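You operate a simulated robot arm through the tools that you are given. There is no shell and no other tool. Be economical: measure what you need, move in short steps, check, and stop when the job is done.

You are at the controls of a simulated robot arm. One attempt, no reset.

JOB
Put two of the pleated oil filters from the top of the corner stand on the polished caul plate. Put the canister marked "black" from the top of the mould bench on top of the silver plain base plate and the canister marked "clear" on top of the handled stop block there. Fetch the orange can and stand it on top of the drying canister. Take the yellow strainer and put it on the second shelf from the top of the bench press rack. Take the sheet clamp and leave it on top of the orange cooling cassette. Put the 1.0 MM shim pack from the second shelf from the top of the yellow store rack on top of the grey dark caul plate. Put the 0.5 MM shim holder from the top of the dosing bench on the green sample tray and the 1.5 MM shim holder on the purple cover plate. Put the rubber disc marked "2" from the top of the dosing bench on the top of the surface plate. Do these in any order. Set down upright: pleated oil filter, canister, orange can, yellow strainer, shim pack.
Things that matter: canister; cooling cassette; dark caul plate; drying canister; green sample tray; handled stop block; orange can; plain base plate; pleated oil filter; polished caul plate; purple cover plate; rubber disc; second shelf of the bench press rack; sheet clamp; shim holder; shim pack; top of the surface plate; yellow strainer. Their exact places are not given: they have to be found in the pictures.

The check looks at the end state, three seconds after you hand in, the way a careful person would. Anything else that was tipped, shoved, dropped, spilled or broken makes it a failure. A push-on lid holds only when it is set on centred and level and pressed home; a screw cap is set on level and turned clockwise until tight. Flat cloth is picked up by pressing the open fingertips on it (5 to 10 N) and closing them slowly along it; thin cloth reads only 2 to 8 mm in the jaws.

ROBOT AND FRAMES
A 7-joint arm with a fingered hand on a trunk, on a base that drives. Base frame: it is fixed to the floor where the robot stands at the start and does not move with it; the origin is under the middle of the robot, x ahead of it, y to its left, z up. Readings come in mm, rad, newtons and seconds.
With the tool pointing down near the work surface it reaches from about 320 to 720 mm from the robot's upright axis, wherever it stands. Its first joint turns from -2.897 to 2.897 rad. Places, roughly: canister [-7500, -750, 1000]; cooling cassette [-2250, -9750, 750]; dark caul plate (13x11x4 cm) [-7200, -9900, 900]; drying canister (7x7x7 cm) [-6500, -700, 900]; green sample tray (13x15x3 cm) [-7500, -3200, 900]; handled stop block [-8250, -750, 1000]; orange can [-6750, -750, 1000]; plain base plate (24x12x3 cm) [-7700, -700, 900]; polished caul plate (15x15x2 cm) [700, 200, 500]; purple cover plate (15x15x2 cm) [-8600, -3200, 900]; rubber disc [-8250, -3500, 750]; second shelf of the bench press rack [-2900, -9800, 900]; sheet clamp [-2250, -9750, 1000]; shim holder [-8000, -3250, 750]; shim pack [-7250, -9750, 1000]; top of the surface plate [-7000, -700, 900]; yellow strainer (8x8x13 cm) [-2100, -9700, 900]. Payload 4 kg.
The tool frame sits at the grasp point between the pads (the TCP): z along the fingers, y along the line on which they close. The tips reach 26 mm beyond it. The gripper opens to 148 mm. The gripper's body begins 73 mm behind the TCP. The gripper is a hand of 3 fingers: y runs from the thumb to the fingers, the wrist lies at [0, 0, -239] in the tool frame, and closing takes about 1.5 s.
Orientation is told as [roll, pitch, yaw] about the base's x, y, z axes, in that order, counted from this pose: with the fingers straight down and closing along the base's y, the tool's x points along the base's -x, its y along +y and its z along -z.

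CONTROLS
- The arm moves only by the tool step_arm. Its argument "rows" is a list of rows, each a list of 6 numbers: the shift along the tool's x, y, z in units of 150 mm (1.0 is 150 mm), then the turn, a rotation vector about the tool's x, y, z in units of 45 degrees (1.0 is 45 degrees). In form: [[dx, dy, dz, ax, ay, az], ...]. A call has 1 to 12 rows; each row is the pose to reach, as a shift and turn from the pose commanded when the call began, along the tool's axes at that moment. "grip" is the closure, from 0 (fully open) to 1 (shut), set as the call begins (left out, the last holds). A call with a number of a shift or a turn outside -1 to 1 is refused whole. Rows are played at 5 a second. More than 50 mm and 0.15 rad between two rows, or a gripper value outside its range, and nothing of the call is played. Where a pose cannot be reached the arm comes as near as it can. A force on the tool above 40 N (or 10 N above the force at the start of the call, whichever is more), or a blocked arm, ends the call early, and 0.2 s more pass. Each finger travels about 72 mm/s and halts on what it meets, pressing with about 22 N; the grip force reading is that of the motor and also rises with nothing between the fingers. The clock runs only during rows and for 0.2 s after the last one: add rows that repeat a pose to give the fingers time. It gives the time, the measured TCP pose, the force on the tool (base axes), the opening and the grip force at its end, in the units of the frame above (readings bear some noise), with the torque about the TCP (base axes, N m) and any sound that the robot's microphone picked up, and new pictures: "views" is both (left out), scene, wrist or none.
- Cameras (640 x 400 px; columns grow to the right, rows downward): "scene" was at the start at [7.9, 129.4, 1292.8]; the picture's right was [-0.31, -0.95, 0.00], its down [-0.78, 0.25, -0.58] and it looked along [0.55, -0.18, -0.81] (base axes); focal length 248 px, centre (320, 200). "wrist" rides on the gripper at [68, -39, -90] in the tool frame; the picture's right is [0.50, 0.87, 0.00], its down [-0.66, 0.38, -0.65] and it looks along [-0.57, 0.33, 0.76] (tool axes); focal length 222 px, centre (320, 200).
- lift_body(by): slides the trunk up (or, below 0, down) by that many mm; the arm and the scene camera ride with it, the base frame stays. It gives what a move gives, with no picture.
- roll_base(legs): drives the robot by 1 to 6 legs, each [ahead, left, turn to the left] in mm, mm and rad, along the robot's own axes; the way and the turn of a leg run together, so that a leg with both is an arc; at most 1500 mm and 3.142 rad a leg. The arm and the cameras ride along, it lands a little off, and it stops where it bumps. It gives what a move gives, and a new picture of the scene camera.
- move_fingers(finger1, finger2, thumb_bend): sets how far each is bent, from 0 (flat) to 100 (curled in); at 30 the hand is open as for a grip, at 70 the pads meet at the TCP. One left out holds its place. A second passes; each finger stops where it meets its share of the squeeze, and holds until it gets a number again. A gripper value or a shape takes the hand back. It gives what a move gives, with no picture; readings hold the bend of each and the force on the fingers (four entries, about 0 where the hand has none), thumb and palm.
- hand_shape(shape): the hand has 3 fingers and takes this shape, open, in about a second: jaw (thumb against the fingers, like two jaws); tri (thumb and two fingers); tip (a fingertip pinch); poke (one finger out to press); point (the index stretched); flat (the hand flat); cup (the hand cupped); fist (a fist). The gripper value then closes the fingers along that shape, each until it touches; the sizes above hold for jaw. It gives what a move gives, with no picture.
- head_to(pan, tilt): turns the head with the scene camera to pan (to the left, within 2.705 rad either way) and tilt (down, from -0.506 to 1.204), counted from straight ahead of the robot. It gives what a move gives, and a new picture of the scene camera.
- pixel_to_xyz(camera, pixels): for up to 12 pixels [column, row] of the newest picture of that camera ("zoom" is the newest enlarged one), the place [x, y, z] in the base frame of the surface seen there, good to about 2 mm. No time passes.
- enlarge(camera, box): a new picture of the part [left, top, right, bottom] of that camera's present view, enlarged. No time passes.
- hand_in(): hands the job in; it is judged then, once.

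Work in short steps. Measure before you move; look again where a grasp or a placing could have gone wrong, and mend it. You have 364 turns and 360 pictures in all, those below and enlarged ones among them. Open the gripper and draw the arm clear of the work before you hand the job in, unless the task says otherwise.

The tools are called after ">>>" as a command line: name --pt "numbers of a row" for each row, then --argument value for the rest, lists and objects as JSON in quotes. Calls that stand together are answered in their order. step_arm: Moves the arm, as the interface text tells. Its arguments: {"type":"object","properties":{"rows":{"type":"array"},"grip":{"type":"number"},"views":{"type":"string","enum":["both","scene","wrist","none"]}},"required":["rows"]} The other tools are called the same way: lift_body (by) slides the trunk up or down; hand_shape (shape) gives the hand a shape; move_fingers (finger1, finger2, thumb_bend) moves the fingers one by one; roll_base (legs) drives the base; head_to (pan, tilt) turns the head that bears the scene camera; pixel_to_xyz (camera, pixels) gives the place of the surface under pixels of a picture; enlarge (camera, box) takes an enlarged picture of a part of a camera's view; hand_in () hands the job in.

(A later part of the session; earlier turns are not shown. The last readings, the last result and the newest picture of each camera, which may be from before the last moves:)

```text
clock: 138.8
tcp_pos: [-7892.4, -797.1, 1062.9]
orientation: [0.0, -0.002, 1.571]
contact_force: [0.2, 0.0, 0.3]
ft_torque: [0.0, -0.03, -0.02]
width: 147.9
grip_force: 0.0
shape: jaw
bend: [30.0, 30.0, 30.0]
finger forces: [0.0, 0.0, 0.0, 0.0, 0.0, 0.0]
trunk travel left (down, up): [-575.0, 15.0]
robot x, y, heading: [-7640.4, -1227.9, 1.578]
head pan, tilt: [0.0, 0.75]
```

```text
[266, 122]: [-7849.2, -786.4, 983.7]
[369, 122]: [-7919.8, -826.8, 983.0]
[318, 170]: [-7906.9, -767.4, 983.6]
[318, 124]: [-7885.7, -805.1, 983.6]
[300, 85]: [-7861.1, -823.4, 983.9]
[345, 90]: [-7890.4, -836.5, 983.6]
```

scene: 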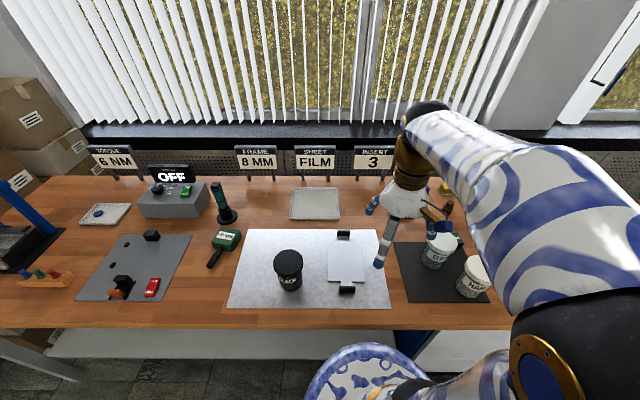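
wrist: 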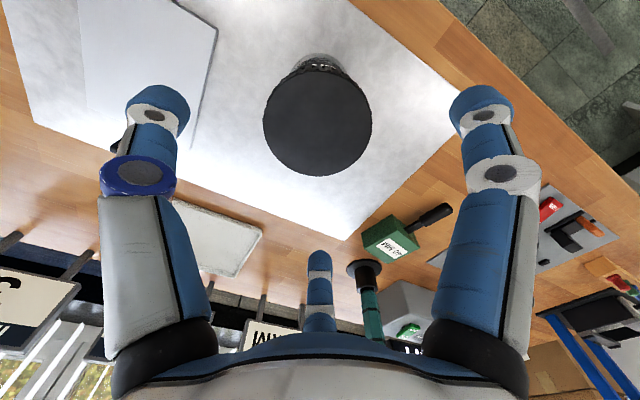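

Refined centre (-7888,-803). Descend to z≈938 and close around the body.

>>> step_arm --pt "0.039 -0.029 0.1 0 0 0" --pt "0.039 -0.029 0.35 0 0 0" --pt "0.039 -0.029 0.6 0 0 0" --pt "0.039 -0.029 0.75 0 0 0" --pt "0.039 -0.029 0.833 0 0 0" --views "none"

>>> step_arm --pt "0 0 0 0 0 0" --pt "0 0 0 0 0 0" --pt "0 0 0 0 0 0" --pt "0 0 0 0 0 0" --pt "0 0 0 0 0 0" --pt "0 0 0 0 0 0" --pt "0 0 0 0 0 0" --grip 1 --views "wrist"

```text
clock: 140.0
tcp_pos: [-7888.4, -805.5, 939.2]
orientation: [0.0, -0.002, 1.572]
contact_force: [-0.7, -0.2, 0.0]
ft_torque: [0.02, 0.01, -0.02]
width: 147.7
grip_force: 0.1
shape: jaw
bend: [30.0, 30.0, 30.0]
finger forces: [0.0, 0.7, 0.0, 0.1, 0.0, 0.1]
trunk travel left (down, up): [-575.0, 15.0]
robot x, y, heading: [-7642.4, -1231.0, 1.571]
head pan, tilt: [0.0, 0.75]
```

```text
clock: 141.6
tcp_pos: [-7888.7, -806.8, 939.0]
orientation: [-0.001, -0.002, 1.572]
contact_force: [-0.2, 0.2, 1.6]
ft_torque: [-0.11, -0.11, -0.03]
width: 64.9
grip_force: 22.2
shape: jaw
bend: [77.0, 34.0, 70.0]
finger forces: [20.8, 22.8, 0.0, 0.0, 19.7, 0.0]
trunk travel left (down, up): [-575.0, 15.0]
robot x, y, heading: [-7641.6, -1228.2, 1.577]
head pan, tilt: [0.0, 0.75]
```

wrist: 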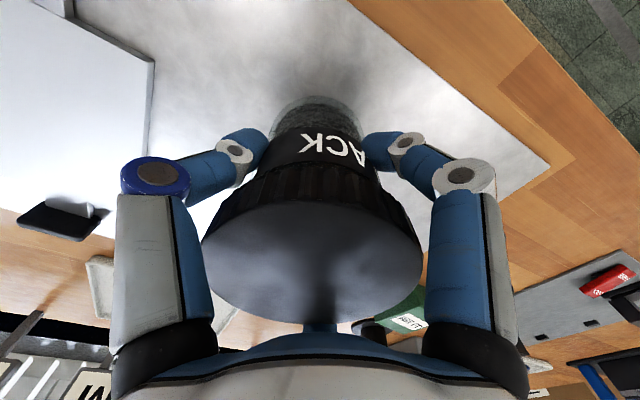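

Good grasp on the body. Lift, and carry to above the base plate (-7709,-718).

>>> step_arm --pt "0 0 -0.05 0 0 0" --pt "0 0 -0.2 0 0 0" --pt "0 0 -0.4 0 0 0" --pt "-0.05 -0.15 -0.45 0 0 0" --pt "-0.15 -0.35 -0.45 0 0 0" --pt "-0.25 -0.55 -0.45 0 0 0" --pt "-0.4 -0.75 -0.45 0 0 0" --pt "-0.5 -0.95 -0.45 0 0 0" --views "none"

>>> step_arm --pt "-0.04 -0.12 0 0 0 0" --pt "-0.087 -0.25 0 0 0 0" --pt "-0.087 -0.25 0 0 0 0" --views "both"

```text
clock: 143.4
tcp_pos: [-7745.2, -734.2, 1006.4]
orientation: [-0.001, -0.001, 1.572]
contact_force: [-0.3, -1.0, -1.5]
ft_torque: [0.0, -0.02, -0.03]
width: 64.4
grip_force: 22.5
shape: jaw
bend: [77.0, 34.0, 70.0]
finger forces: [20.5, 22.6, 0.0, 0.0, 19.2, 0.0]
trunk travel left (down, up): [-575.0, 15.0]
robot x, y, heading: [-7644.9, -1224.8, 1.577]
head pan, tilt: [0.0, 0.75]
```

```text
clock: 144.2
tcp_pos: [-7706.6, -719.2, 1009.0]
orientation: [-0.002, -0.002, 1.573]
contact_force: [0.0, 0.0, -2.2]
ft_torque: [-0.05, -0.02, -0.01]
width: 64.4
grip_force: 22.3
shape: jaw
bend: [77.0, 34.0, 70.0]
finger forces: [20.8, 22.6, 0.0, 0.1, 19.1, 0.0]
trunk travel left (down, up): [-575.0, 15.0]
robot x, y, heading: [-7644.5, -1228.3, 1.569]
head pan, tilt: [0.0, 0.75]
```

scene: 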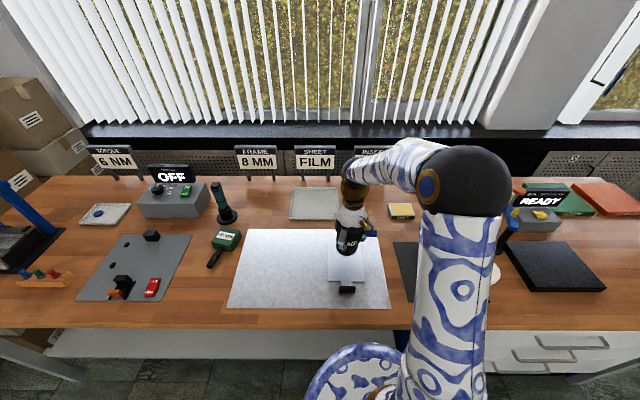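
wrist: 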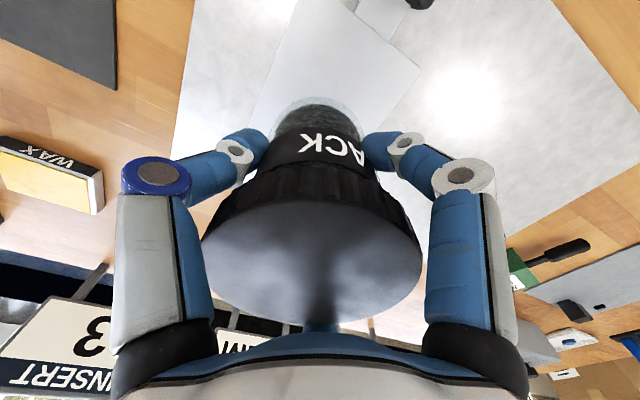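

Lower to the plate (expected contact ~z 946.5).

>>> step_arm --pt "0 0 0.08 0 0 0" --pt "0 0 0.2 0 0 0" --pt "0 0 0.3 0 0 0" --pt "0 0 0.37 0 0 0" --pt "0 0 0.39 0 0 0" --pt "0 0 0.405 0 0 0" --pt "0 0 0.415 0 0 0" --pt "0 0 0.42 0 0 0" --views "none"

```text
clock: 146.0
tcp_pos: [-7708.1, -719.0, 945.6]
orientation: [0.0, -0.005, 1.574]
contact_force: [-2.4, 3.7, 23.9]
ft_torque: [-0.12, -0.43, 0.05]
width: 64.5
grip_force: 21.7
shape: jaw
bend: [77.0, 33.0, 70.0]
finger forces: [22.2, 32.0, 0.0, 0.1, 21.9, 0.0]
trunk travel left (down, up): [-575.0, 15.0]
robot x, y, heading: [-7646.3, -1227.3, 1.577]
head pan, tilt: [0.0, 0.75]
```

Contact at 24 N; ease up 1.5 mm, then open and rise.

>>> step_arm --pt "0 0 -0.012 0 0 0" --pt "0 0 -0.012 0 0 0" --views "none"

>>> step_arm --pt "0 0 0 0 0 0" --pt "0 0 0 0 0 0" --pt "0 0 0 0 0 0" --pt "0 0 0 0 0 0" --pt "0 0 0 0 0 0" --pt "0 0 0 0 0 0" --pt "0 0 0 0 0 0" --pt "0 0 -0.1 0 0 0" --pt "0 0 -0.3 0 0 0" --pt "0 0 -0.6 0 0 0" --pt "0 0 -0.85 0 0 0" --grip 0 --views "both"

```text
clock: 146.6
tcp_pos: [-7706.9, -719.3, 948.2]
orientation: [-0.002, -0.001, 1.571]
contact_force: [-3.2, 4.6, 16.0]
ft_torque: [0.0, -0.36, 0.09]
width: 64.6
grip_force: 21.9
shape: jaw
bend: [77.0, 33.0, 70.0]
finger forces: [21.4, 29.7, 0.0, 0.0, 20.7, 0.0]
trunk travel left (down, up): [-575.0, 15.0]
robot x, y, heading: [-7641.0, -1232.4, 1.572]
head pan, tilt: [0.0, 0.75]
```

```text
clock: 149.0
tcp_pos: [-7708.8, -721.2, 1073.3]
orientation: [0.002, 0.0, 1.571]
contact_force: [-0.1, -0.3, 0.4]
ft_torque: [-0.02, 0.0, -0.01]
width: 147.9
grip_force: 0.0
shape: jaw
bend: [30.0, 30.0, 30.0]
finger forces: [0.1, 0.1, 0.0, 0.0, 0.1, 0.0]
trunk travel left (down, up): [-575.0, 15.0]
robot x, y, heading: [-7642.8, -1230.1, 1.572]
head pan, tilt: [0.0, 0.75]
```

scene: 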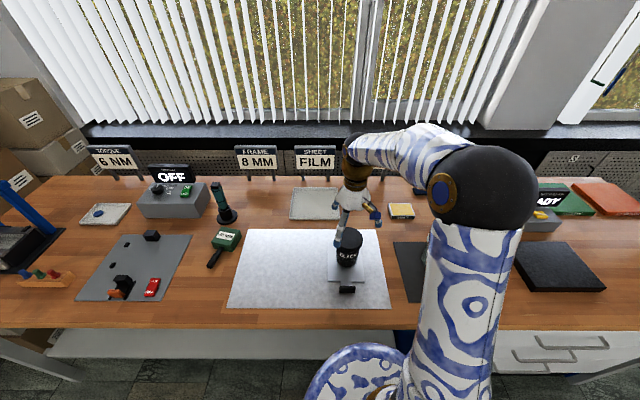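
wrist: 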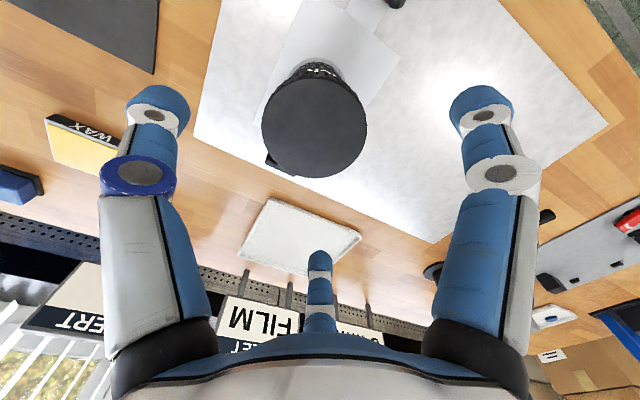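

Black is upright on the plate. Raise and move toward the clear canister for a look.

>>> step_arm --pt "0 0 -0.25 0 0 0" --pt "0 0 -0.5 0 0 0" --pt "0 0 -0.7 0 0 0" --pt "0 -0.3 -0.7 0 0 0" --pt "0 -0.6 -0.7 0 0 0" --pt "0 -0.9 -0.7 0 0 0" --views "none"

>>> step_arm --pt "0.1 -0.25 0 0 0 0" --pt "0.2 -0.5 0 0 0 0" --pt "0.2 -0.7 0 0 0 0" --pt "0.2 -0.8 0 0 0 0" --views "both"

```text
clock: 150.4
tcp_pos: [-7570.2, -718.9, 1179.6]
orientation: [0.002, -0.002, 1.572]
contact_force: [-0.6, -0.3, 0.5]
ft_torque: [-0.02, -0.02, -0.04]
width: 147.8
grip_force: 0.1
shape: jaw
bend: [30.0, 30.0, 30.0]
finger forces: [0.0, 0.0, 0.0, 0.1, 0.0, 0.0]
trunk travel left (down, up): [-575.0, 15.0]
robot x, y, heading: [-7640.4, -1231.4, 1.574]
head pan, tilt: [0.0, 0.75]
```

```text
clock: 151.4
tcp_pos: [-7450.5, -749.1, 1178.2]
orientation: [0.0, -0.001, 1.571]
contact_force: [0.7, -0.5, 0.4]
ft_torque: [-0.03, 0.0, -0.01]
width: 147.9
grip_force: 0.0
shape: jaw
bend: [30.0, 30.0, 30.0]
finger forces: [0.0, 0.1, 0.0, 0.0, 0.0, 0.1]
trunk travel left (down, up): [-575.0, 15.0]
robot x, y, heading: [-7640.2, -1227.2, 1.576]
head pan, tilt: [0.0, 0.75]
```

scene: 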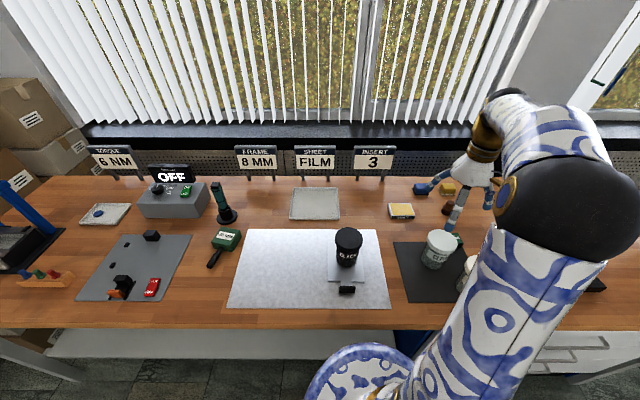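
wrist: 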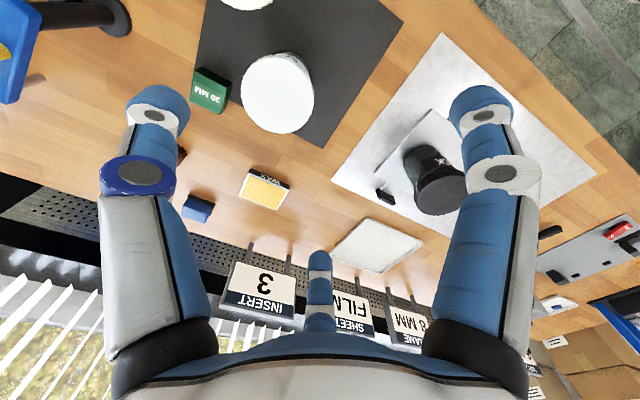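

>>> pixel_to_xyz --camera "wrist" --pixels '[[243, 93], [313, 93], [278, 57], [278, 130], [278, 93], [225, 2], [272, 3], [248, 8], [210, 70], [228, 110], [195, 100], [225, 75]]'

```text
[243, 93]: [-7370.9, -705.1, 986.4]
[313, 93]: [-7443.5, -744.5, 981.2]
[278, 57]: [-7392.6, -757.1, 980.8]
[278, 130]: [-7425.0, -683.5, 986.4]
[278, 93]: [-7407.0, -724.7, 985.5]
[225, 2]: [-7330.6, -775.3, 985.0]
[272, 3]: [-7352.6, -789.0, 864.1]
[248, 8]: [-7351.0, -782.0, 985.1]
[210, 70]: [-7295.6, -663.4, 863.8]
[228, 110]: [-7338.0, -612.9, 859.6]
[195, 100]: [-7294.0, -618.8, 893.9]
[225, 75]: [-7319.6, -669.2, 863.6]
```

Clear: centre (-7408,-722), r≈41, top z 985. Surroundings leave room. Move over it and start down.

>>> step_arm --pt "-0.18 -0.283 0 0 0 0" --pt "-0.18 -0.283 0.3 0 0 0" --pt "-0.18 -0.283 0.6 0 0 0" --pt "-0.18 -0.283 0.78 0 0 0" --views "wrist"

>>> pixel_to_xyz --camera "wrist" --pixels '[[268, 124], [366, 124], [318, 80], [318, 170]]'

```text
refused: row 1 steps farther than a row can; nothing moved
```

```text
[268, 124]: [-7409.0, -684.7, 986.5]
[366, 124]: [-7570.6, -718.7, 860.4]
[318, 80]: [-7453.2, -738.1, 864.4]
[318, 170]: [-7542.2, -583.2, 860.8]
```

>>> step_arm --pt "-0.1 -0.15 0 0 0 0" --pt "-0.18 -0.283 0.1 0 0 0" --pt "-0.18 -0.283 0.35 0 0 0" --pt "-0.18 -0.283 0.6 0 0 0" --pt "-0.18 -0.283 0.78 0 0 0" --views "wrist"

```text
clock: 152.6
tcp_pos: [-7410.8, -723.1, 1061.0]
orientation: [-0.002, -0.003, 1.572]
contact_force: [0.7, -0.6, 0.5]
ft_torque: [0.01, -0.02, 0.01]
width: 148.0
grip_force: 0.0
shape: jaw
bend: [30.0, 30.0, 30.0]
finger forces: [0.0, 0.1, 0.0, 0.0, 0.0, 0.0]
trunk travel left (down, up): [-575.0, 15.0]
robot x, y, heading: [-7640.8, -1225.3, 1.577]
head pan, tilt: [0.0, 0.75]
```

wrist: 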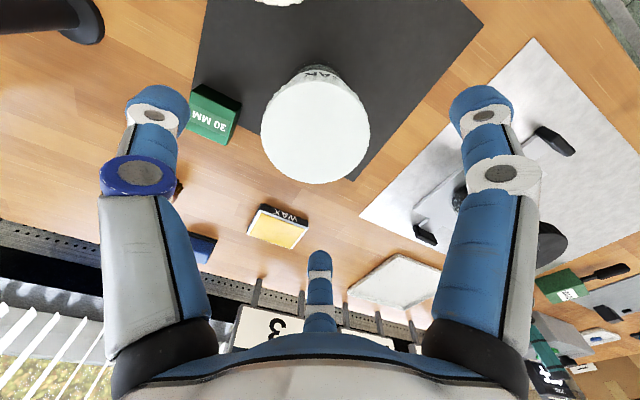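

>>> pixel_to_xyz --camera "wrist" --pixels '[[264, 132], [367, 132], [316, 181], [316, 79], [280, 95], [350, 168], [280, 168], [352, 92]]'

```text
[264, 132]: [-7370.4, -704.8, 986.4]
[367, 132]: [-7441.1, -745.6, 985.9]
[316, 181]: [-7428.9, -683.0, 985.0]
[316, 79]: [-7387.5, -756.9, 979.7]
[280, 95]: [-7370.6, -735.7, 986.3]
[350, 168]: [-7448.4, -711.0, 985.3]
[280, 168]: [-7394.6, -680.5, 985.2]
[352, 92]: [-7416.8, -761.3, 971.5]
```

Centre ≈(-7408,-724), matches. Descend to z≈941 and grip.

>>> step_arm --pt "0.005 -0.015 0.2 0 0 0" --pt "0.005 -0.015 0.45 0 0 0" --pt "0.005 -0.015 0.7 0 0 0" --pt "0.005 -0.015 0.8 0 0 0" --views "none"

>>> step_arm --pt "0 0 0 0 0 0" --pt "0 0 0 0 0 0" --pt "0 0 0 0 0 0" --pt "0 0 0 0 0 0" --pt "0 0 0 0 0 0" --pt "0 0 0 0 0 0" --pt "0 0 0 0 0 0" --grip 1 --views "wrist"

```text
clock: 153.6
tcp_pos: [-7408.2, -722.3, 942.1]
orientation: [-0.001, 0.0, 1.571]
contact_force: [0.3, 0.4, 0.0]
ft_torque: [-0.01, -0.01, 0.0]
width: 147.9
grip_force: 0.1
shape: jaw
bend: [30.0, 30.0, 30.0]
finger forces: [0.0, 0.0, 0.0, 0.0, 0.0, 0.1]
trunk travel left (down, up): [-575.0, 15.0]
robot x, y, heading: [-7643.0, -1225.5, 1.581]
head pan, tilt: [0.0, 0.75]
```

```text
clock: 155.2
tcp_pos: [-7407.7, -723.0, 942.0]
orientation: [0.001, -0.003, 1.569]
contact_force: [1.0, -1.1, -0.5]
ft_torque: [-0.05, -0.03, 0.0]
width: 63.2
grip_force: 22.0
shape: jaw
bend: [77.0, 36.0, 70.0]
finger forces: [19.7, 21.2, 0.1, 0.0, 19.4, 0.1]
trunk travel left (down, up): [-575.0, 15.0]
robot x, y, heading: [-7643.5, -1227.1, 1.579]
head pan, tilt: [0.0, 0.75]
```

wrist: 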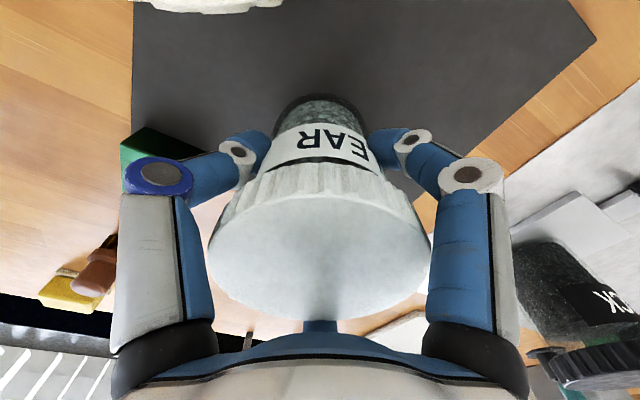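

Clear is gripped. Lift high, then slide the base 440 mm left with the canister well above everything.

>>> step_arm --pt "0 0 -0.05 0 0 0" --pt "0 0 -0.2 0 0 0" --pt "0 0 -0.4 0 0 0" --pt "0 0 -0.6 0 0 0" --pt "0 0 -0.8 0 0 0" --pt "0 0 -1 0 0 0" --views "none"

>>> step_arm --pt "0 0 -0.2 0 0 0" --pt "0.1 0.1 -0.4 0 0 0" --pt "0.1 0.1 -0.6 0 0 0" --views "none"

>>> roll_base --legs '[[0, 440, -0.006]]'

```text
clock: 156.6
tcp_pos: [-7409.2, -722.5, 1090.2]
orientation: [0.002, -0.002, 1.57]
contact_force: [0.0, 0.5, -1.6]
ft_torque: [-0.01, -0.02, -0.01]
width: 63.3
grip_force: 22.1
shape: jaw
bend: [77.0, 36.0, 70.0]
finger forces: [19.8, 21.4, 0.0, 0.1, 19.0, 0.0]
trunk travel left (down, up): [-575.0, 15.0]
robot x, y, heading: [-7642.8, -1229.3, 1.575]
head pan, tilt: [0.0, 0.75]
```

```text
clock: 157.4
tcp_pos: [-7424.0, -740.7, 1181.8]
orientation: [0.0, 0.001, 1.572]
contact_force: [0.6, 0.1, -1.7]
ft_torque: [-0.03, 0.01, 0.0]
width: 63.1
grip_force: 21.9
shape: jaw
bend: [77.0, 36.0, 70.0]
finger forces: [19.8, 21.4, 0.0, 0.1, 19.0, 0.0]
trunk travel left (down, up): [-575.0, 15.0]
robot x, y, heading: [-7644.5, -1229.8, 1.578]
head pan, tilt: [0.0, 0.75]
```

```text
clock: 160.1
tcp_pos: [-7852.0, -740.6, 1181.0]
orientation: [-0.001, -0.002, 1.568]
contact_force: [0.0, 0.4, -1.6]
ft_torque: [-0.02, -0.03, 0.03]
width: 63.3
grip_force: 22.1
shape: jaw
bend: [77.0, 36.0, 70.0]
finger forces: [19.7, 21.5, 0.0, 0.0, 19.0, 0.0]
trunk travel left (down, up): [-575.0, 15.0]
robot x, y, heading: [-8068.9, -1229.2, 1.572]
head pan, tilt: [0.0, 0.75]
```

scene: 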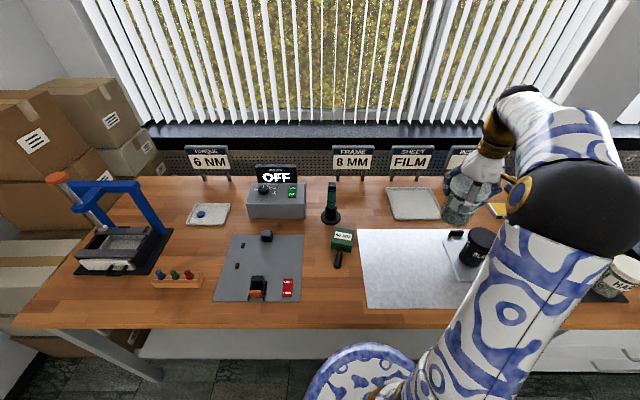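

Remeasure the green block from here.

>>> enlarge --camera "scene" --box '[320, 220, 370, 270]'

>>> pixel_to_xyz --camera "scene" --pixels '[[342, 238], [331, 190], [335, 210], [275, 165], [295, 180], [390, 195]]'

```text
8.00 times, centred on (345, 245) of scene
```

zoom: 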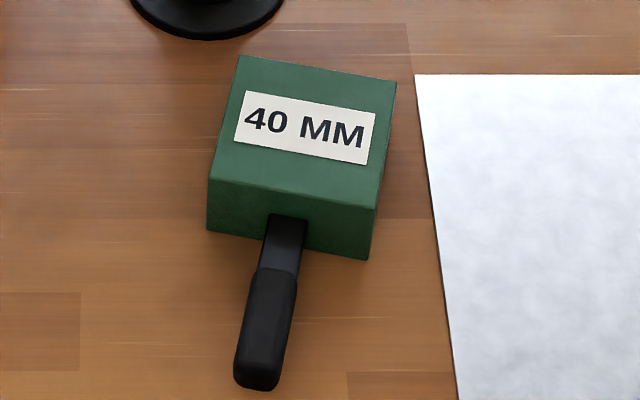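

```text
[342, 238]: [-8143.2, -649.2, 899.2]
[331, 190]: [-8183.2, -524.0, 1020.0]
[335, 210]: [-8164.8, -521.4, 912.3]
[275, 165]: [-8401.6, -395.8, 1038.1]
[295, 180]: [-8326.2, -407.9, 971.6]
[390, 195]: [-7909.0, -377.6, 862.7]
```

>>> pixel_to_xyz --camera "zoom" --pixels '[[242, 60], [392, 84], [375, 205], [212, 178], [305, 132], [300, 400]]'

```text
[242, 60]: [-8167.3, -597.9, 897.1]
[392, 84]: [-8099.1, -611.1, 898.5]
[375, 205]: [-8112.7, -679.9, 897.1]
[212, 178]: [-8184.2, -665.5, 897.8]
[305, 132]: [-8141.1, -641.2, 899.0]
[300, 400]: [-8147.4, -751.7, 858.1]
```

Block centre (-8141,-639), top 898. A torch stands at (-8183,-524); clearance ~26 mm is fine. Carry the canister over the block.

>>> step_arm --pt "-0.05 0.1 0 0 0 0" --pt "-0.1 0.3 0 0 0 0" --pt "-0.2 0.5 0 0 0 0" --pt "-0.3 0.7 0 0 0 0" --pt "-0.35 0.9 0 0 0 0" --pt "-0.38 1.0 0 0 0 0" --views "none"

>>> step_arm --pt "-0.05 0.15 0 0 0 0" --pt "-0.12 0.35 0 0 0 0" --pt "-0.2 0.6 0 0 0 0" --pt "-0.27 0.8 0.05 0 0 0" --pt "-0.3 0.925 0.15 0 0 0" --pt "-0.3 0.925 0.4 0 0 0" --pt "-0.3 0.925 0.65 0 0 0" --pt "-0.3 0.925 0.9 0 0 0" --pt "-0.3 0.925 1.0 0 0 0" --views "both"

```text
clock: 161.5
tcp_pos: [-8001.2, -686.3, 1182.8]
orientation: [-0.001, -0.003, 1.568]
contact_force: [-0.2, 0.1, -3.0]
ft_torque: [-0.01, 0.01, 0.02]
width: 63.1
grip_force: 21.6
shape: jaw
bend: [77.0, 36.0, 70.0]
finger forces: [19.6, 21.6, 0.1, 0.0, 19.2, 0.0]
trunk travel left (down, up): [-575.0, 15.0]
robot x, y, heading: [-8070.9, -1229.2, 1.574]
head pan, tilt: [0.0, 0.75]
```

```text
clock: 163.5
tcp_pos: [-8140.9, -640.3, 1031.2]
orientation: [0.0, -0.001, 1.567]
contact_force: [-0.8, -0.6, -1.6]
ft_torque: [-0.03, -0.03, -0.02]
width: 62.8
grip_force: 21.8
shape: jaw
bend: [77.0, 36.0, 70.0]
finger forces: [19.4, 21.7, 0.0, 0.1, 19.2, 0.0]
trunk travel left (down, up): [-575.0, 15.0]
robot x, y, heading: [-8066.1, -1232.4, 1.571]
head pan, tilt: [0.0, 0.75]
```

scene: 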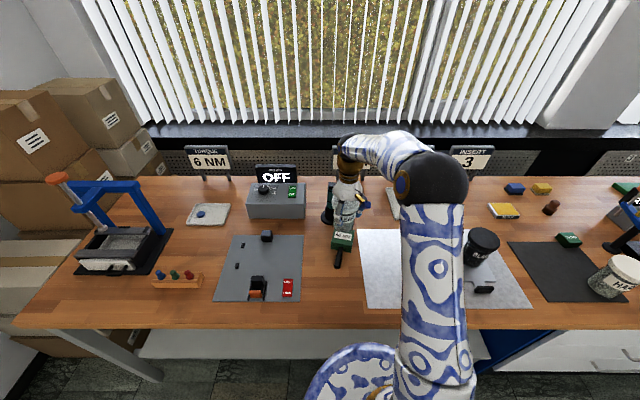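
wrist: 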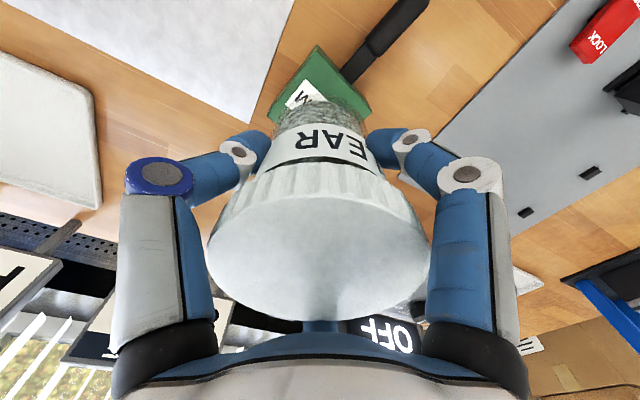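

Lower towards the block (expected contact ~z 976).

>>> step_arm --pt "0 0 0.08 0 0 0" --pt "0 0 0.18 0 0 0" --pt "0 0 0.27 0 0 0" --pt "0 0 0.33 0 0 0" --pt "0 0 0.35 0 0 0" --pt "0 0 0.36 0 0 0" --pt "0 0 0.367 0 0 0" --views "none"

```text
clock: 165.1
tcp_pos: [-8139.6, -639.0, 978.4]
orientation: [0.0, -0.003, 1.568]
contact_force: [-1.6, 0.9, 11.2]
ft_torque: [-0.08, -0.14, -0.02]
width: 62.9
grip_force: 21.8
shape: jaw
bend: [77.0, 36.0, 70.0]
finger forces: [20.8, 24.5, 0.0, 0.0, 20.7, 0.1]
trunk travel left (down, up): [-575.0, 15.0]
robot x, y, heading: [-8069.5, -1231.5, 1.577]
head pan, tilt: [0.0, 0.75]
```

Contact 11 N. Open and rise.

>>> step_arm --pt "0 0 -0.006 0 0 0" --pt "0 0 -0.006 0 0 0" --pt "0 0 -0.006 0 0 0" --pt "0 0 -0.006 0 0 0" --pt "0 0 -0.006 0 0 0" --pt "0 0 -0.006 0 0 0" --pt "0 0 -0.006 0 0 0" --pt "0 0 -0.1 0 0 0" --pt "0 0 -0.3 0 0 0" --pt "0 0 -0.6 0 0 0" --pt "0 0 -0.85 0 0 0" --grip 0 --views "both"

```text
clock: 167.5
tcp_pos: [-8140.0, -637.2, 1105.4]
orientation: [-0.003, 0.001, 1.569]
contact_force: [-1.0, -0.2, -0.3]
ft_torque: [-0.01, 0.01, -0.02]
width: 147.9
grip_force: 0.0
shape: jaw
bend: [30.0, 30.0, 30.0]
finger forces: [0.0, 0.0, 0.0, 0.0, 0.0, 0.0]
trunk travel left (down, up): [-575.0, 15.0]
robot x, y, heading: [-8070.3, -1227.9, 1.569]
head pan, tilt: [0.0, 0.75]
```

scene: 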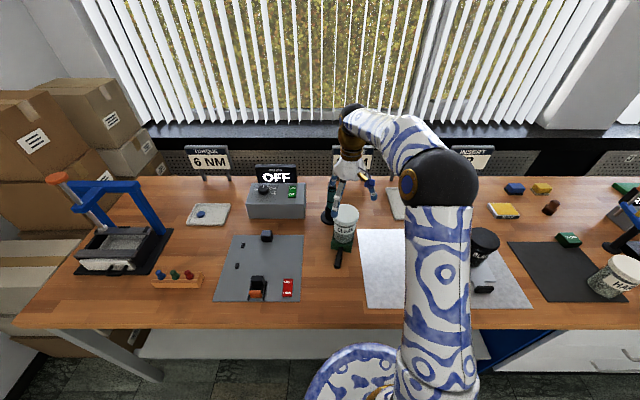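
wrist: 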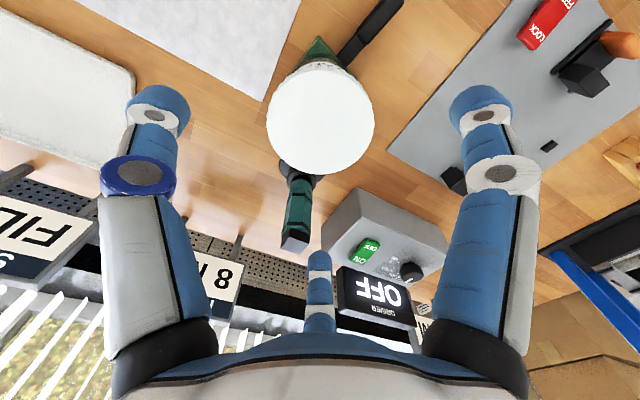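

Clear stands upright on the block. Raise, retract, then back off and look at the dosing bench.

>>> step_arm --pt "0 0 -0.3 0 0 0" --pt "0 0 -0.6 0 0 0" --pt "0.3 -0.1 -0.6 0 0 0" --pt "0.6 -0.2 -0.6 0 0 0" --pt "0.9 -0.3 -0.6 0 0 0" --pt "1 -0.4 -0.6 0 0 0" --views "none"

>>> roll_base --legs '[[-350, 0, 0]]'

>>> head_to --pan -2.6 --tilt 0.5

>>> head_to --pan 2.6 --tilt 0.5

```text
clock: 168.9
tcp_pos: [-8078.3, -789.9, 1193.2]
orientation: [0.002, -0.001, 1.568]
contact_force: [0.2, 0.4, -0.4]
ft_torque: [0.01, -0.03, -0.03]
width: 147.8
grip_force: 0.0
shape: jaw
bend: [30.0, 30.0, 30.0]
finger forces: [0.0, 0.0, 0.0, 0.0, 0.1, 0.0]
trunk travel left (down, up): [-575.0, 15.0]
robot x, y, heading: [-8070.8, -1229.2, 1.571]
head pan, tilt: [0.0, 0.75]
```

```text
clock: 171.1
tcp_pos: [-8079.2, -1139.9, 1193.5]
orientation: [-0.001, -0.003, 1.571]
contact_force: [-0.2, -0.1, -0.5]
ft_torque: [0.0, -0.03, -0.01]
width: 148.0
grip_force: 0.1
shape: jaw
bend: [30.0, 30.0, 30.0]
finger forces: [0.0, 0.1, 0.1, 0.0, 0.0, 0.1]
trunk travel left (down, up): [-575.0, 15.0]
robot x, y, heading: [-8069.2, -1580.8, 1.573]
head pan, tilt: [0.0, 0.75]
```

scene: 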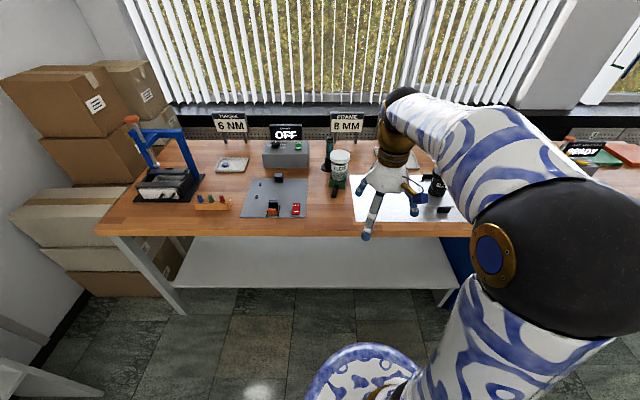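

```text
clock: 173.5
tcp_pos: [-8078.2, -1139.6, 1193.5]
orientation: [-0.003, -0.003, 1.57]
contact_force: [0.7, -0.9, -0.1]
ft_torque: [-0.01, -0.02, -0.02]
width: 148.0
grip_force: 0.0
shape: jaw
bend: [30.0, 30.0, 30.0]
finger forces: [0.1, 0.1, 0.0, 0.0, 0.0, 0.0]
trunk travel left (down, up): [-575.0, 15.0]
robot x, y, heading: [-8070.8, -1583.2, 1.57]
head pan, tilt: [-2.601, 0.499]
```

scene: 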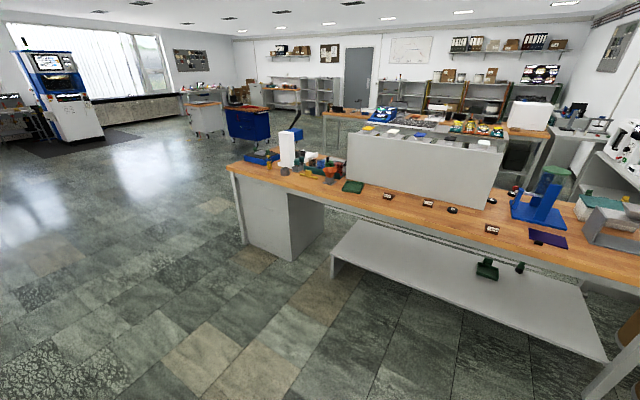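

```text
clock: 177.5
tcp_pos: [-8079.5, -1140.3, 1192.5]
orientation: [-0.002, -0.002, 1.573]
contact_force: [0.1, 0.4, -0.7]
ft_torque: [0.03, 0.0, 0.01]
width: 147.9
grip_force: 0.0
shape: jaw
bend: [30.0, 30.0, 30.0]
finger forces: [0.1, 0.0, 0.0, 0.0, 0.0, 0.0]
trunk travel left (down, up): [-575.0, 15.0]
robot x, y, heading: [-8070.1, -1587.6, 1.576]
head pan, tilt: [2.601, 0.499]
```

scene: 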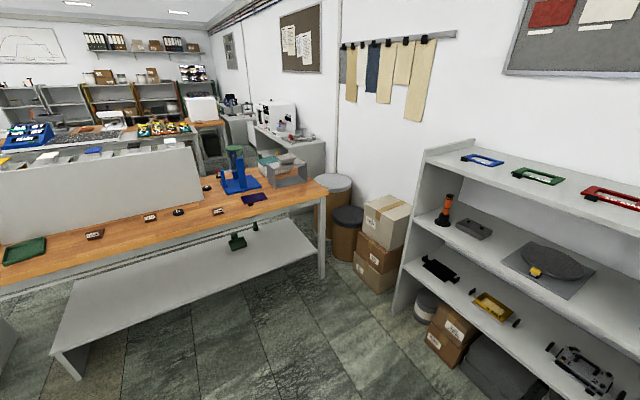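

The dosing bench lies behind me with the green tray, shim holders (95,234),(150,218),(218,211) and purple plate. I zoom in and measure.

>>> enlarge --camera "scene" --box '[0, 170, 280, 270]'

>>> pixel_to_xyz --camera "scene" --pixels '[[25, 250], [95, 234], [150, 218], [178, 211], [218, 211], [206, 187], [255, 198], [300, 205], [5, 280], [320, 190], [240, 185], [200, 240]]'

```text
2.29 times, centred on (140, 220) of scene
```

zoom: 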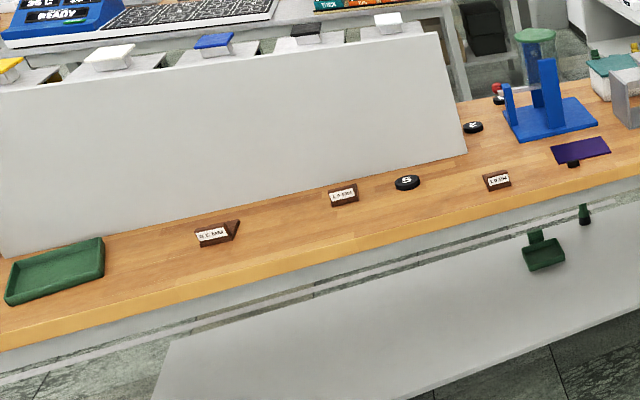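

```text
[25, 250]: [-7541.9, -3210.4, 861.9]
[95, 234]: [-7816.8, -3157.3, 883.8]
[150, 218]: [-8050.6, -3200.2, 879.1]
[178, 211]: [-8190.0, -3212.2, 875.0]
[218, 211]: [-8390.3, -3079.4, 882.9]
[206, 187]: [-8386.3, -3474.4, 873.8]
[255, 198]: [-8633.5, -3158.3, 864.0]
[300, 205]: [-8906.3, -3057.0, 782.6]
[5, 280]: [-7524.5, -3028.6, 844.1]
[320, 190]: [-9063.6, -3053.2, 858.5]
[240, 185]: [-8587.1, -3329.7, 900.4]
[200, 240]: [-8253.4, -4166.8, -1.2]
```

Bench front edge y≈-3030. I back up, turn 180° to face it, and approach partway.

>>> pixel_to_xyz --camera "scene" --pixels '[[100, 165], [180, 150], [60, 230], [195, 190], [240, 150]]'

>>> roll_base --legs '[[-330, 0, 0], [0, 0, 3.141], [550, 0, 0]]'

>>> head_to --pan 0 --tilt 0.6

```text
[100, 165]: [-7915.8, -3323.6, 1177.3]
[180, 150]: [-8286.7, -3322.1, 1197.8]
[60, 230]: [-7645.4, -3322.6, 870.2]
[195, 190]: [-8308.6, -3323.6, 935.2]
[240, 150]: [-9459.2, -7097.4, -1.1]
```

```text
clock: 189.8
tcp_pos: [-8102.1, -2907.1, 1193.1]
orientation: [-0.002, -0.002, -1.618]
contact_force: [0.8, -0.4, 0.3]
ft_torque: [0.04, 0.01, 0.01]
width: 147.8
grip_force: 0.2
shape: jaw
bend: [30.0, 30.0, 30.0]
finger forces: [0.1, 0.0, 0.0, 0.0, 0.0, 0.1]
trunk travel left (down, up): [-575.0, 15.0]
robot x, y, heading: [-8089.5, -2464.5, -1.615]
head pan, tilt: [2.601, 0.499]
```

scene: 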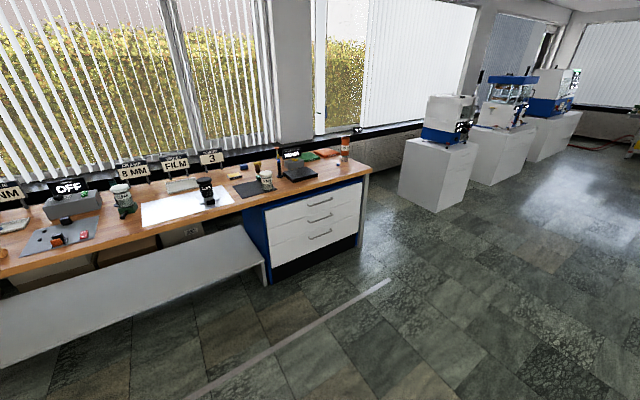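

```text
clock: 192.1
tcp_pos: [-8102.0, -2906.1, 1193.6]
orientation: [0.0, -0.001, -1.618]
contact_force: [-0.2, 0.2, 0.5]
ft_torque: [-0.01, 0.0, 0.01]
width: 147.9
grip_force: 0.0
shape: jaw
bend: [30.0, 30.0, 30.0]
finger forces: [0.1, 0.1, 0.1, 0.1, 0.0, 0.1]
trunk travel left (down, up): [-575.0, 15.0]
robot x, y, heading: [-8090.3, -2468.1, -1.609]
head pan, tilt: [0.0, 0.6]
```

scene: 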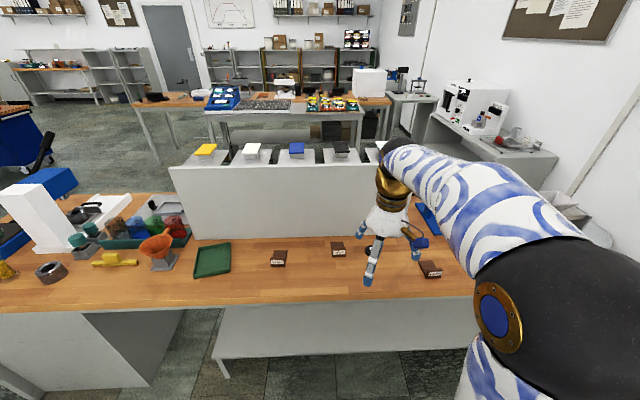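

Zoom to read the labels on the shim holders and discs.

>>> enlarge --camera "scene" --box '[260, 225, 360, 285]'

>>> enlarge --camera "scene" --box '[355, 195, 455, 290]'

>>> step_arm --pt "0 0 0 0 0 -0.06" --views "wrist"

```text
6.40 times, centred on (310, 255) of scene
```

zoom: 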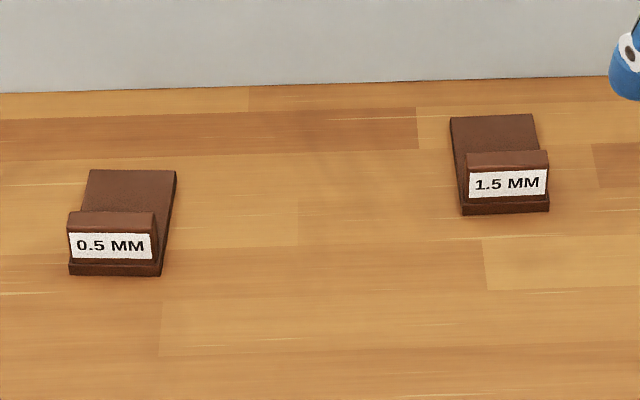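

```text
4.21 times, centred on (405, 242) of scene
```

zoom: 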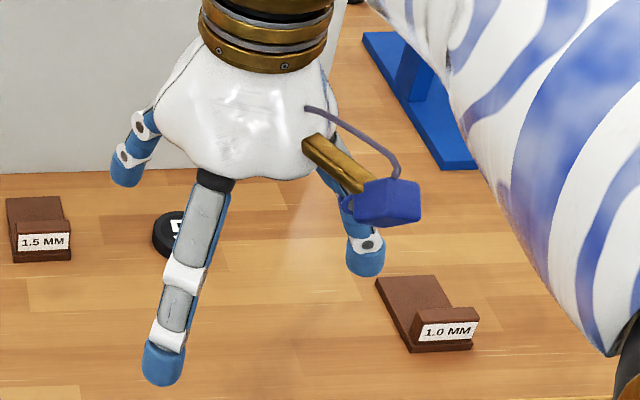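

```text
clock: 192.5
tcp_pos: [-8101.1, -2908.2, 1193.6]
orientation: [-0.002, -0.001, -1.569]
contact_force: [0.1, -0.2, -0.1]
ft_torque: [-0.01, 0.0, 0.01]
width: 148.0
grip_force: 0.1
shape: jaw
bend: [30.0, 30.0, 30.0]
finger forces: [0.0, 0.1, 0.0, 0.0, 0.0, 0.0]
trunk travel left (down, up): [-575.0, 15.0]
robot x, y, heading: [-8089.1, -2468.1, -1.61]
head pan, tilt: [0.0, 0.6]
```

wrist: 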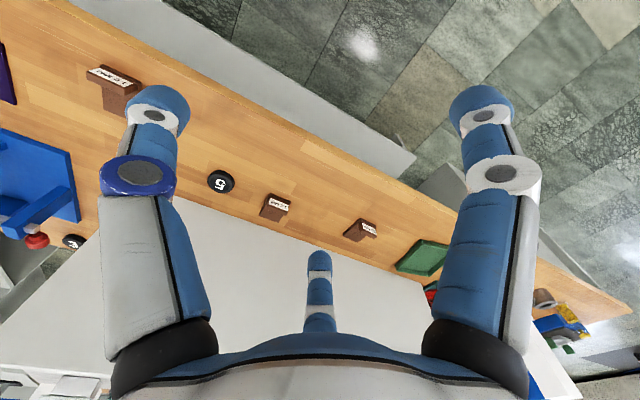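

>>> enlarge --camera "wrist" --box '[200, 165, 244, 200]'

>>> enlarge --camera "wrist" --box '[20, 200, 104, 260]'

```text
11.43 times, centred on (222, 182) of wrist
```

zoom: 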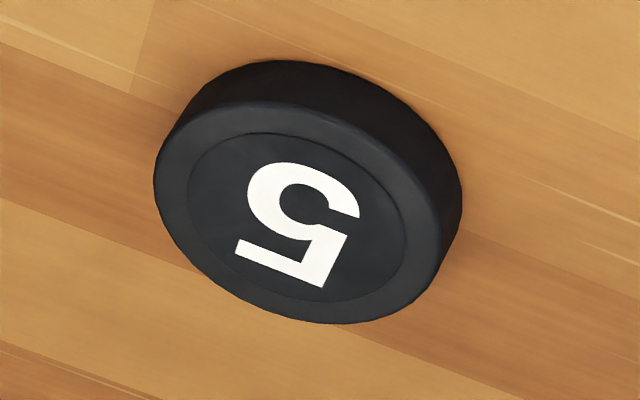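

```text
6.67 times, centred on (62, 230) of wrist
```

zoom: 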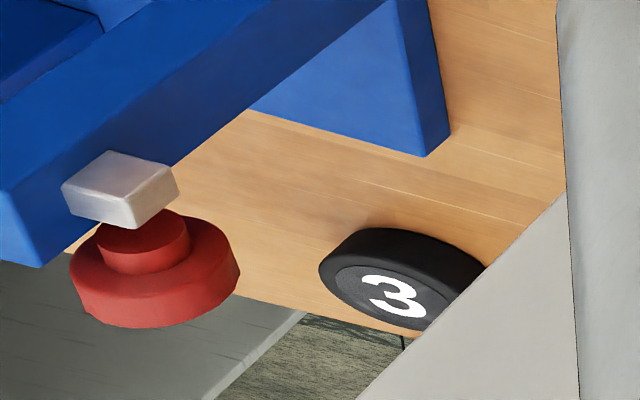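

Discs seen are 5 and 3; "2" must be elsewhere (likely behind the partition). First the shim holders: retract a bit, then drive up in front of 0.5 MM and the tray.

>>> step_arm --pt "0.25 0 0 0 0 0" --pt "0.5 0 0 0 0 0" --views "none"

>>> roll_base --legs '[[0, 0, 0.04], [0, 360, 0], [290, 0, 0]]'

>>> head_to --pan 0 --tilt 0.9

```text
clock: 193.1
tcp_pos: [-8103.2, -2829.0, 1194.2]
orientation: [-0.003, -0.001, -1.57]
contact_force: [0.2, 0.5, -0.5]
ft_torque: [-0.01, 0.0, 0.02]
width: 147.8
grip_force: 0.0
shape: jaw
bend: [30.0, 30.0, 30.0]
finger forces: [0.1, 0.1, 0.0, 0.0, 0.1, 0.1]
trunk travel left (down, up): [-575.0, 15.0]
robot x, y, heading: [-8091.1, -2466.4, -1.616]
head pan, tilt: [0.0, 0.6]
```

```text
clock: 197.4
tcp_pos: [-7733.8, -3123.9, 1194.4]
orientation: [-0.001, -0.001, -1.527]
contact_force: [0.2, 0.6, -0.2]
ft_torque: [0.0, 0.0, 0.02]
width: 148.0
grip_force: 0.0
shape: jaw
bend: [30.0, 30.0, 30.0]
finger forces: [0.0, 0.0, 0.1, 0.0, 0.1, 0.1]
trunk travel left (down, up): [-575.0, 15.0]
robot x, y, heading: [-7736.3, -2763.4, -1.57]
head pan, tilt: [0.0, 0.6]
```

scene: 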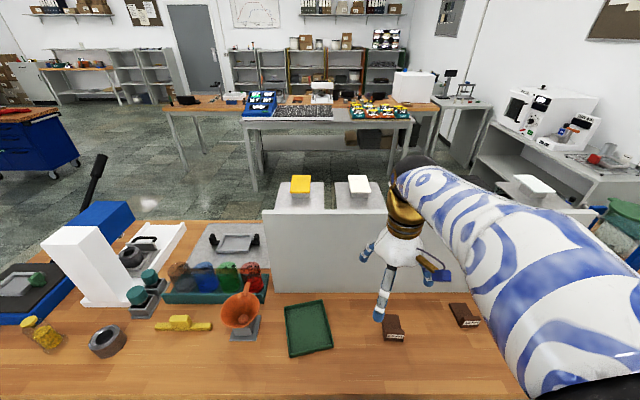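

```text
clock: 198.2
tcp_pos: [-7733.8, -3124.0, 1193.8]
orientation: [-0.001, -0.002, -1.528]
contact_force: [-0.6, 0.3, -0.6]
ft_torque: [0.02, 0.03, -0.02]
width: 148.3
grip_force: 0.0
shape: jaw
bend: [30.0, 30.0, 30.0]
finger forces: [0.1, 0.0, 0.0, 0.0, 0.1, 0.0]
trunk travel left (down, up): [-575.0, 15.0]
robot x, y, heading: [-7734.6, -2756.9, -1.568]
head pan, tilt: [0.0, 0.901]
```

scene: 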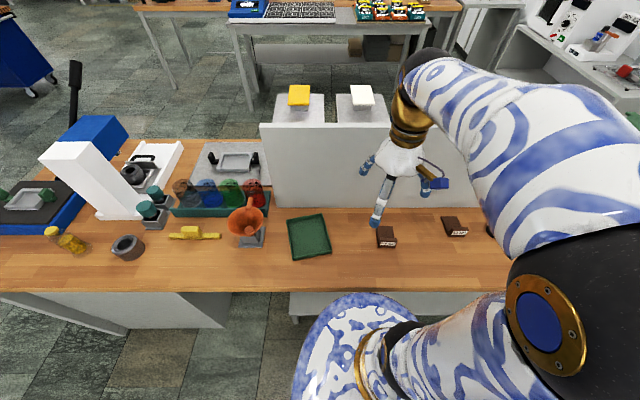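

Zoom on the 0.5 MM holder and the tray to get their geometry.

>>> enlarge --camera "scene" --box '[366, 215, 414, 260]'

>>> pixel_to_xyz --camera "zoom" --pixels '[[145, 190], [265, 185], [285, 330], [160, 340], [165, 275], [285, 270], [225, 290], [220, 240], [225, 335], [285, 315]]'

>>> pixel_to_xyz --camera "scene" --pixels '[[288, 219], [324, 214], [332, 252], [293, 260], [310, 236], [240, 230]]'

```text
8.89 times, centred on (390, 238) of scene
```

zoom: 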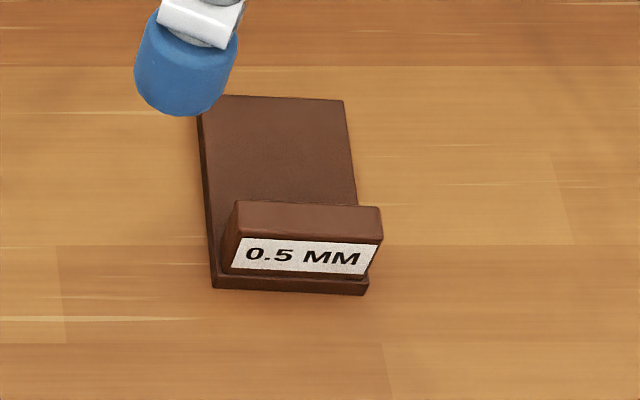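

```text
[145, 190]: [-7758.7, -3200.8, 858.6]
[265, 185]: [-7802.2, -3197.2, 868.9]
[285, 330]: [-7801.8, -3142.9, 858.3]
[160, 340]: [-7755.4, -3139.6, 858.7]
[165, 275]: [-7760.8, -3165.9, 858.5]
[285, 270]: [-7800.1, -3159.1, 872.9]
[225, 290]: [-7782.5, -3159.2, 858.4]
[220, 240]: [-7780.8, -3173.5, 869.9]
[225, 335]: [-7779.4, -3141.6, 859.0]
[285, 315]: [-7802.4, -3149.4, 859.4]
```

```text
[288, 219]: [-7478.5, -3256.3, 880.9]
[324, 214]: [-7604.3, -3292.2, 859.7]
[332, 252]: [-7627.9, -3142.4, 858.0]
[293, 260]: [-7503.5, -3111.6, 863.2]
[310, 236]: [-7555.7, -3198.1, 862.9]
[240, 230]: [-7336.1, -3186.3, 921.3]
```

>>> pixel_to_xyz --camera "zoom" --pixels '[[245, 102], [338, 104], [352, 190], [215, 190], [218, 275], [362, 285], [240, 205], [378, 212], [235, 228], [378, 235], [305, 218], [300, 155]]'

```text
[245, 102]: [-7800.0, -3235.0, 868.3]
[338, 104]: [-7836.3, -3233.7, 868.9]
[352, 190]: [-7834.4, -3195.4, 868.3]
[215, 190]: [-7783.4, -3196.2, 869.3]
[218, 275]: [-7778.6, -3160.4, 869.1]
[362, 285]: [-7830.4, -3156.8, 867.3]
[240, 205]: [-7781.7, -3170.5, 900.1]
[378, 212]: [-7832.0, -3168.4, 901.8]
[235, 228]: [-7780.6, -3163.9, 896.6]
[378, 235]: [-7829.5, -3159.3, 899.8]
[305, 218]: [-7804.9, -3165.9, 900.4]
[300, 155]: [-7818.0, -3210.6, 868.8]
```

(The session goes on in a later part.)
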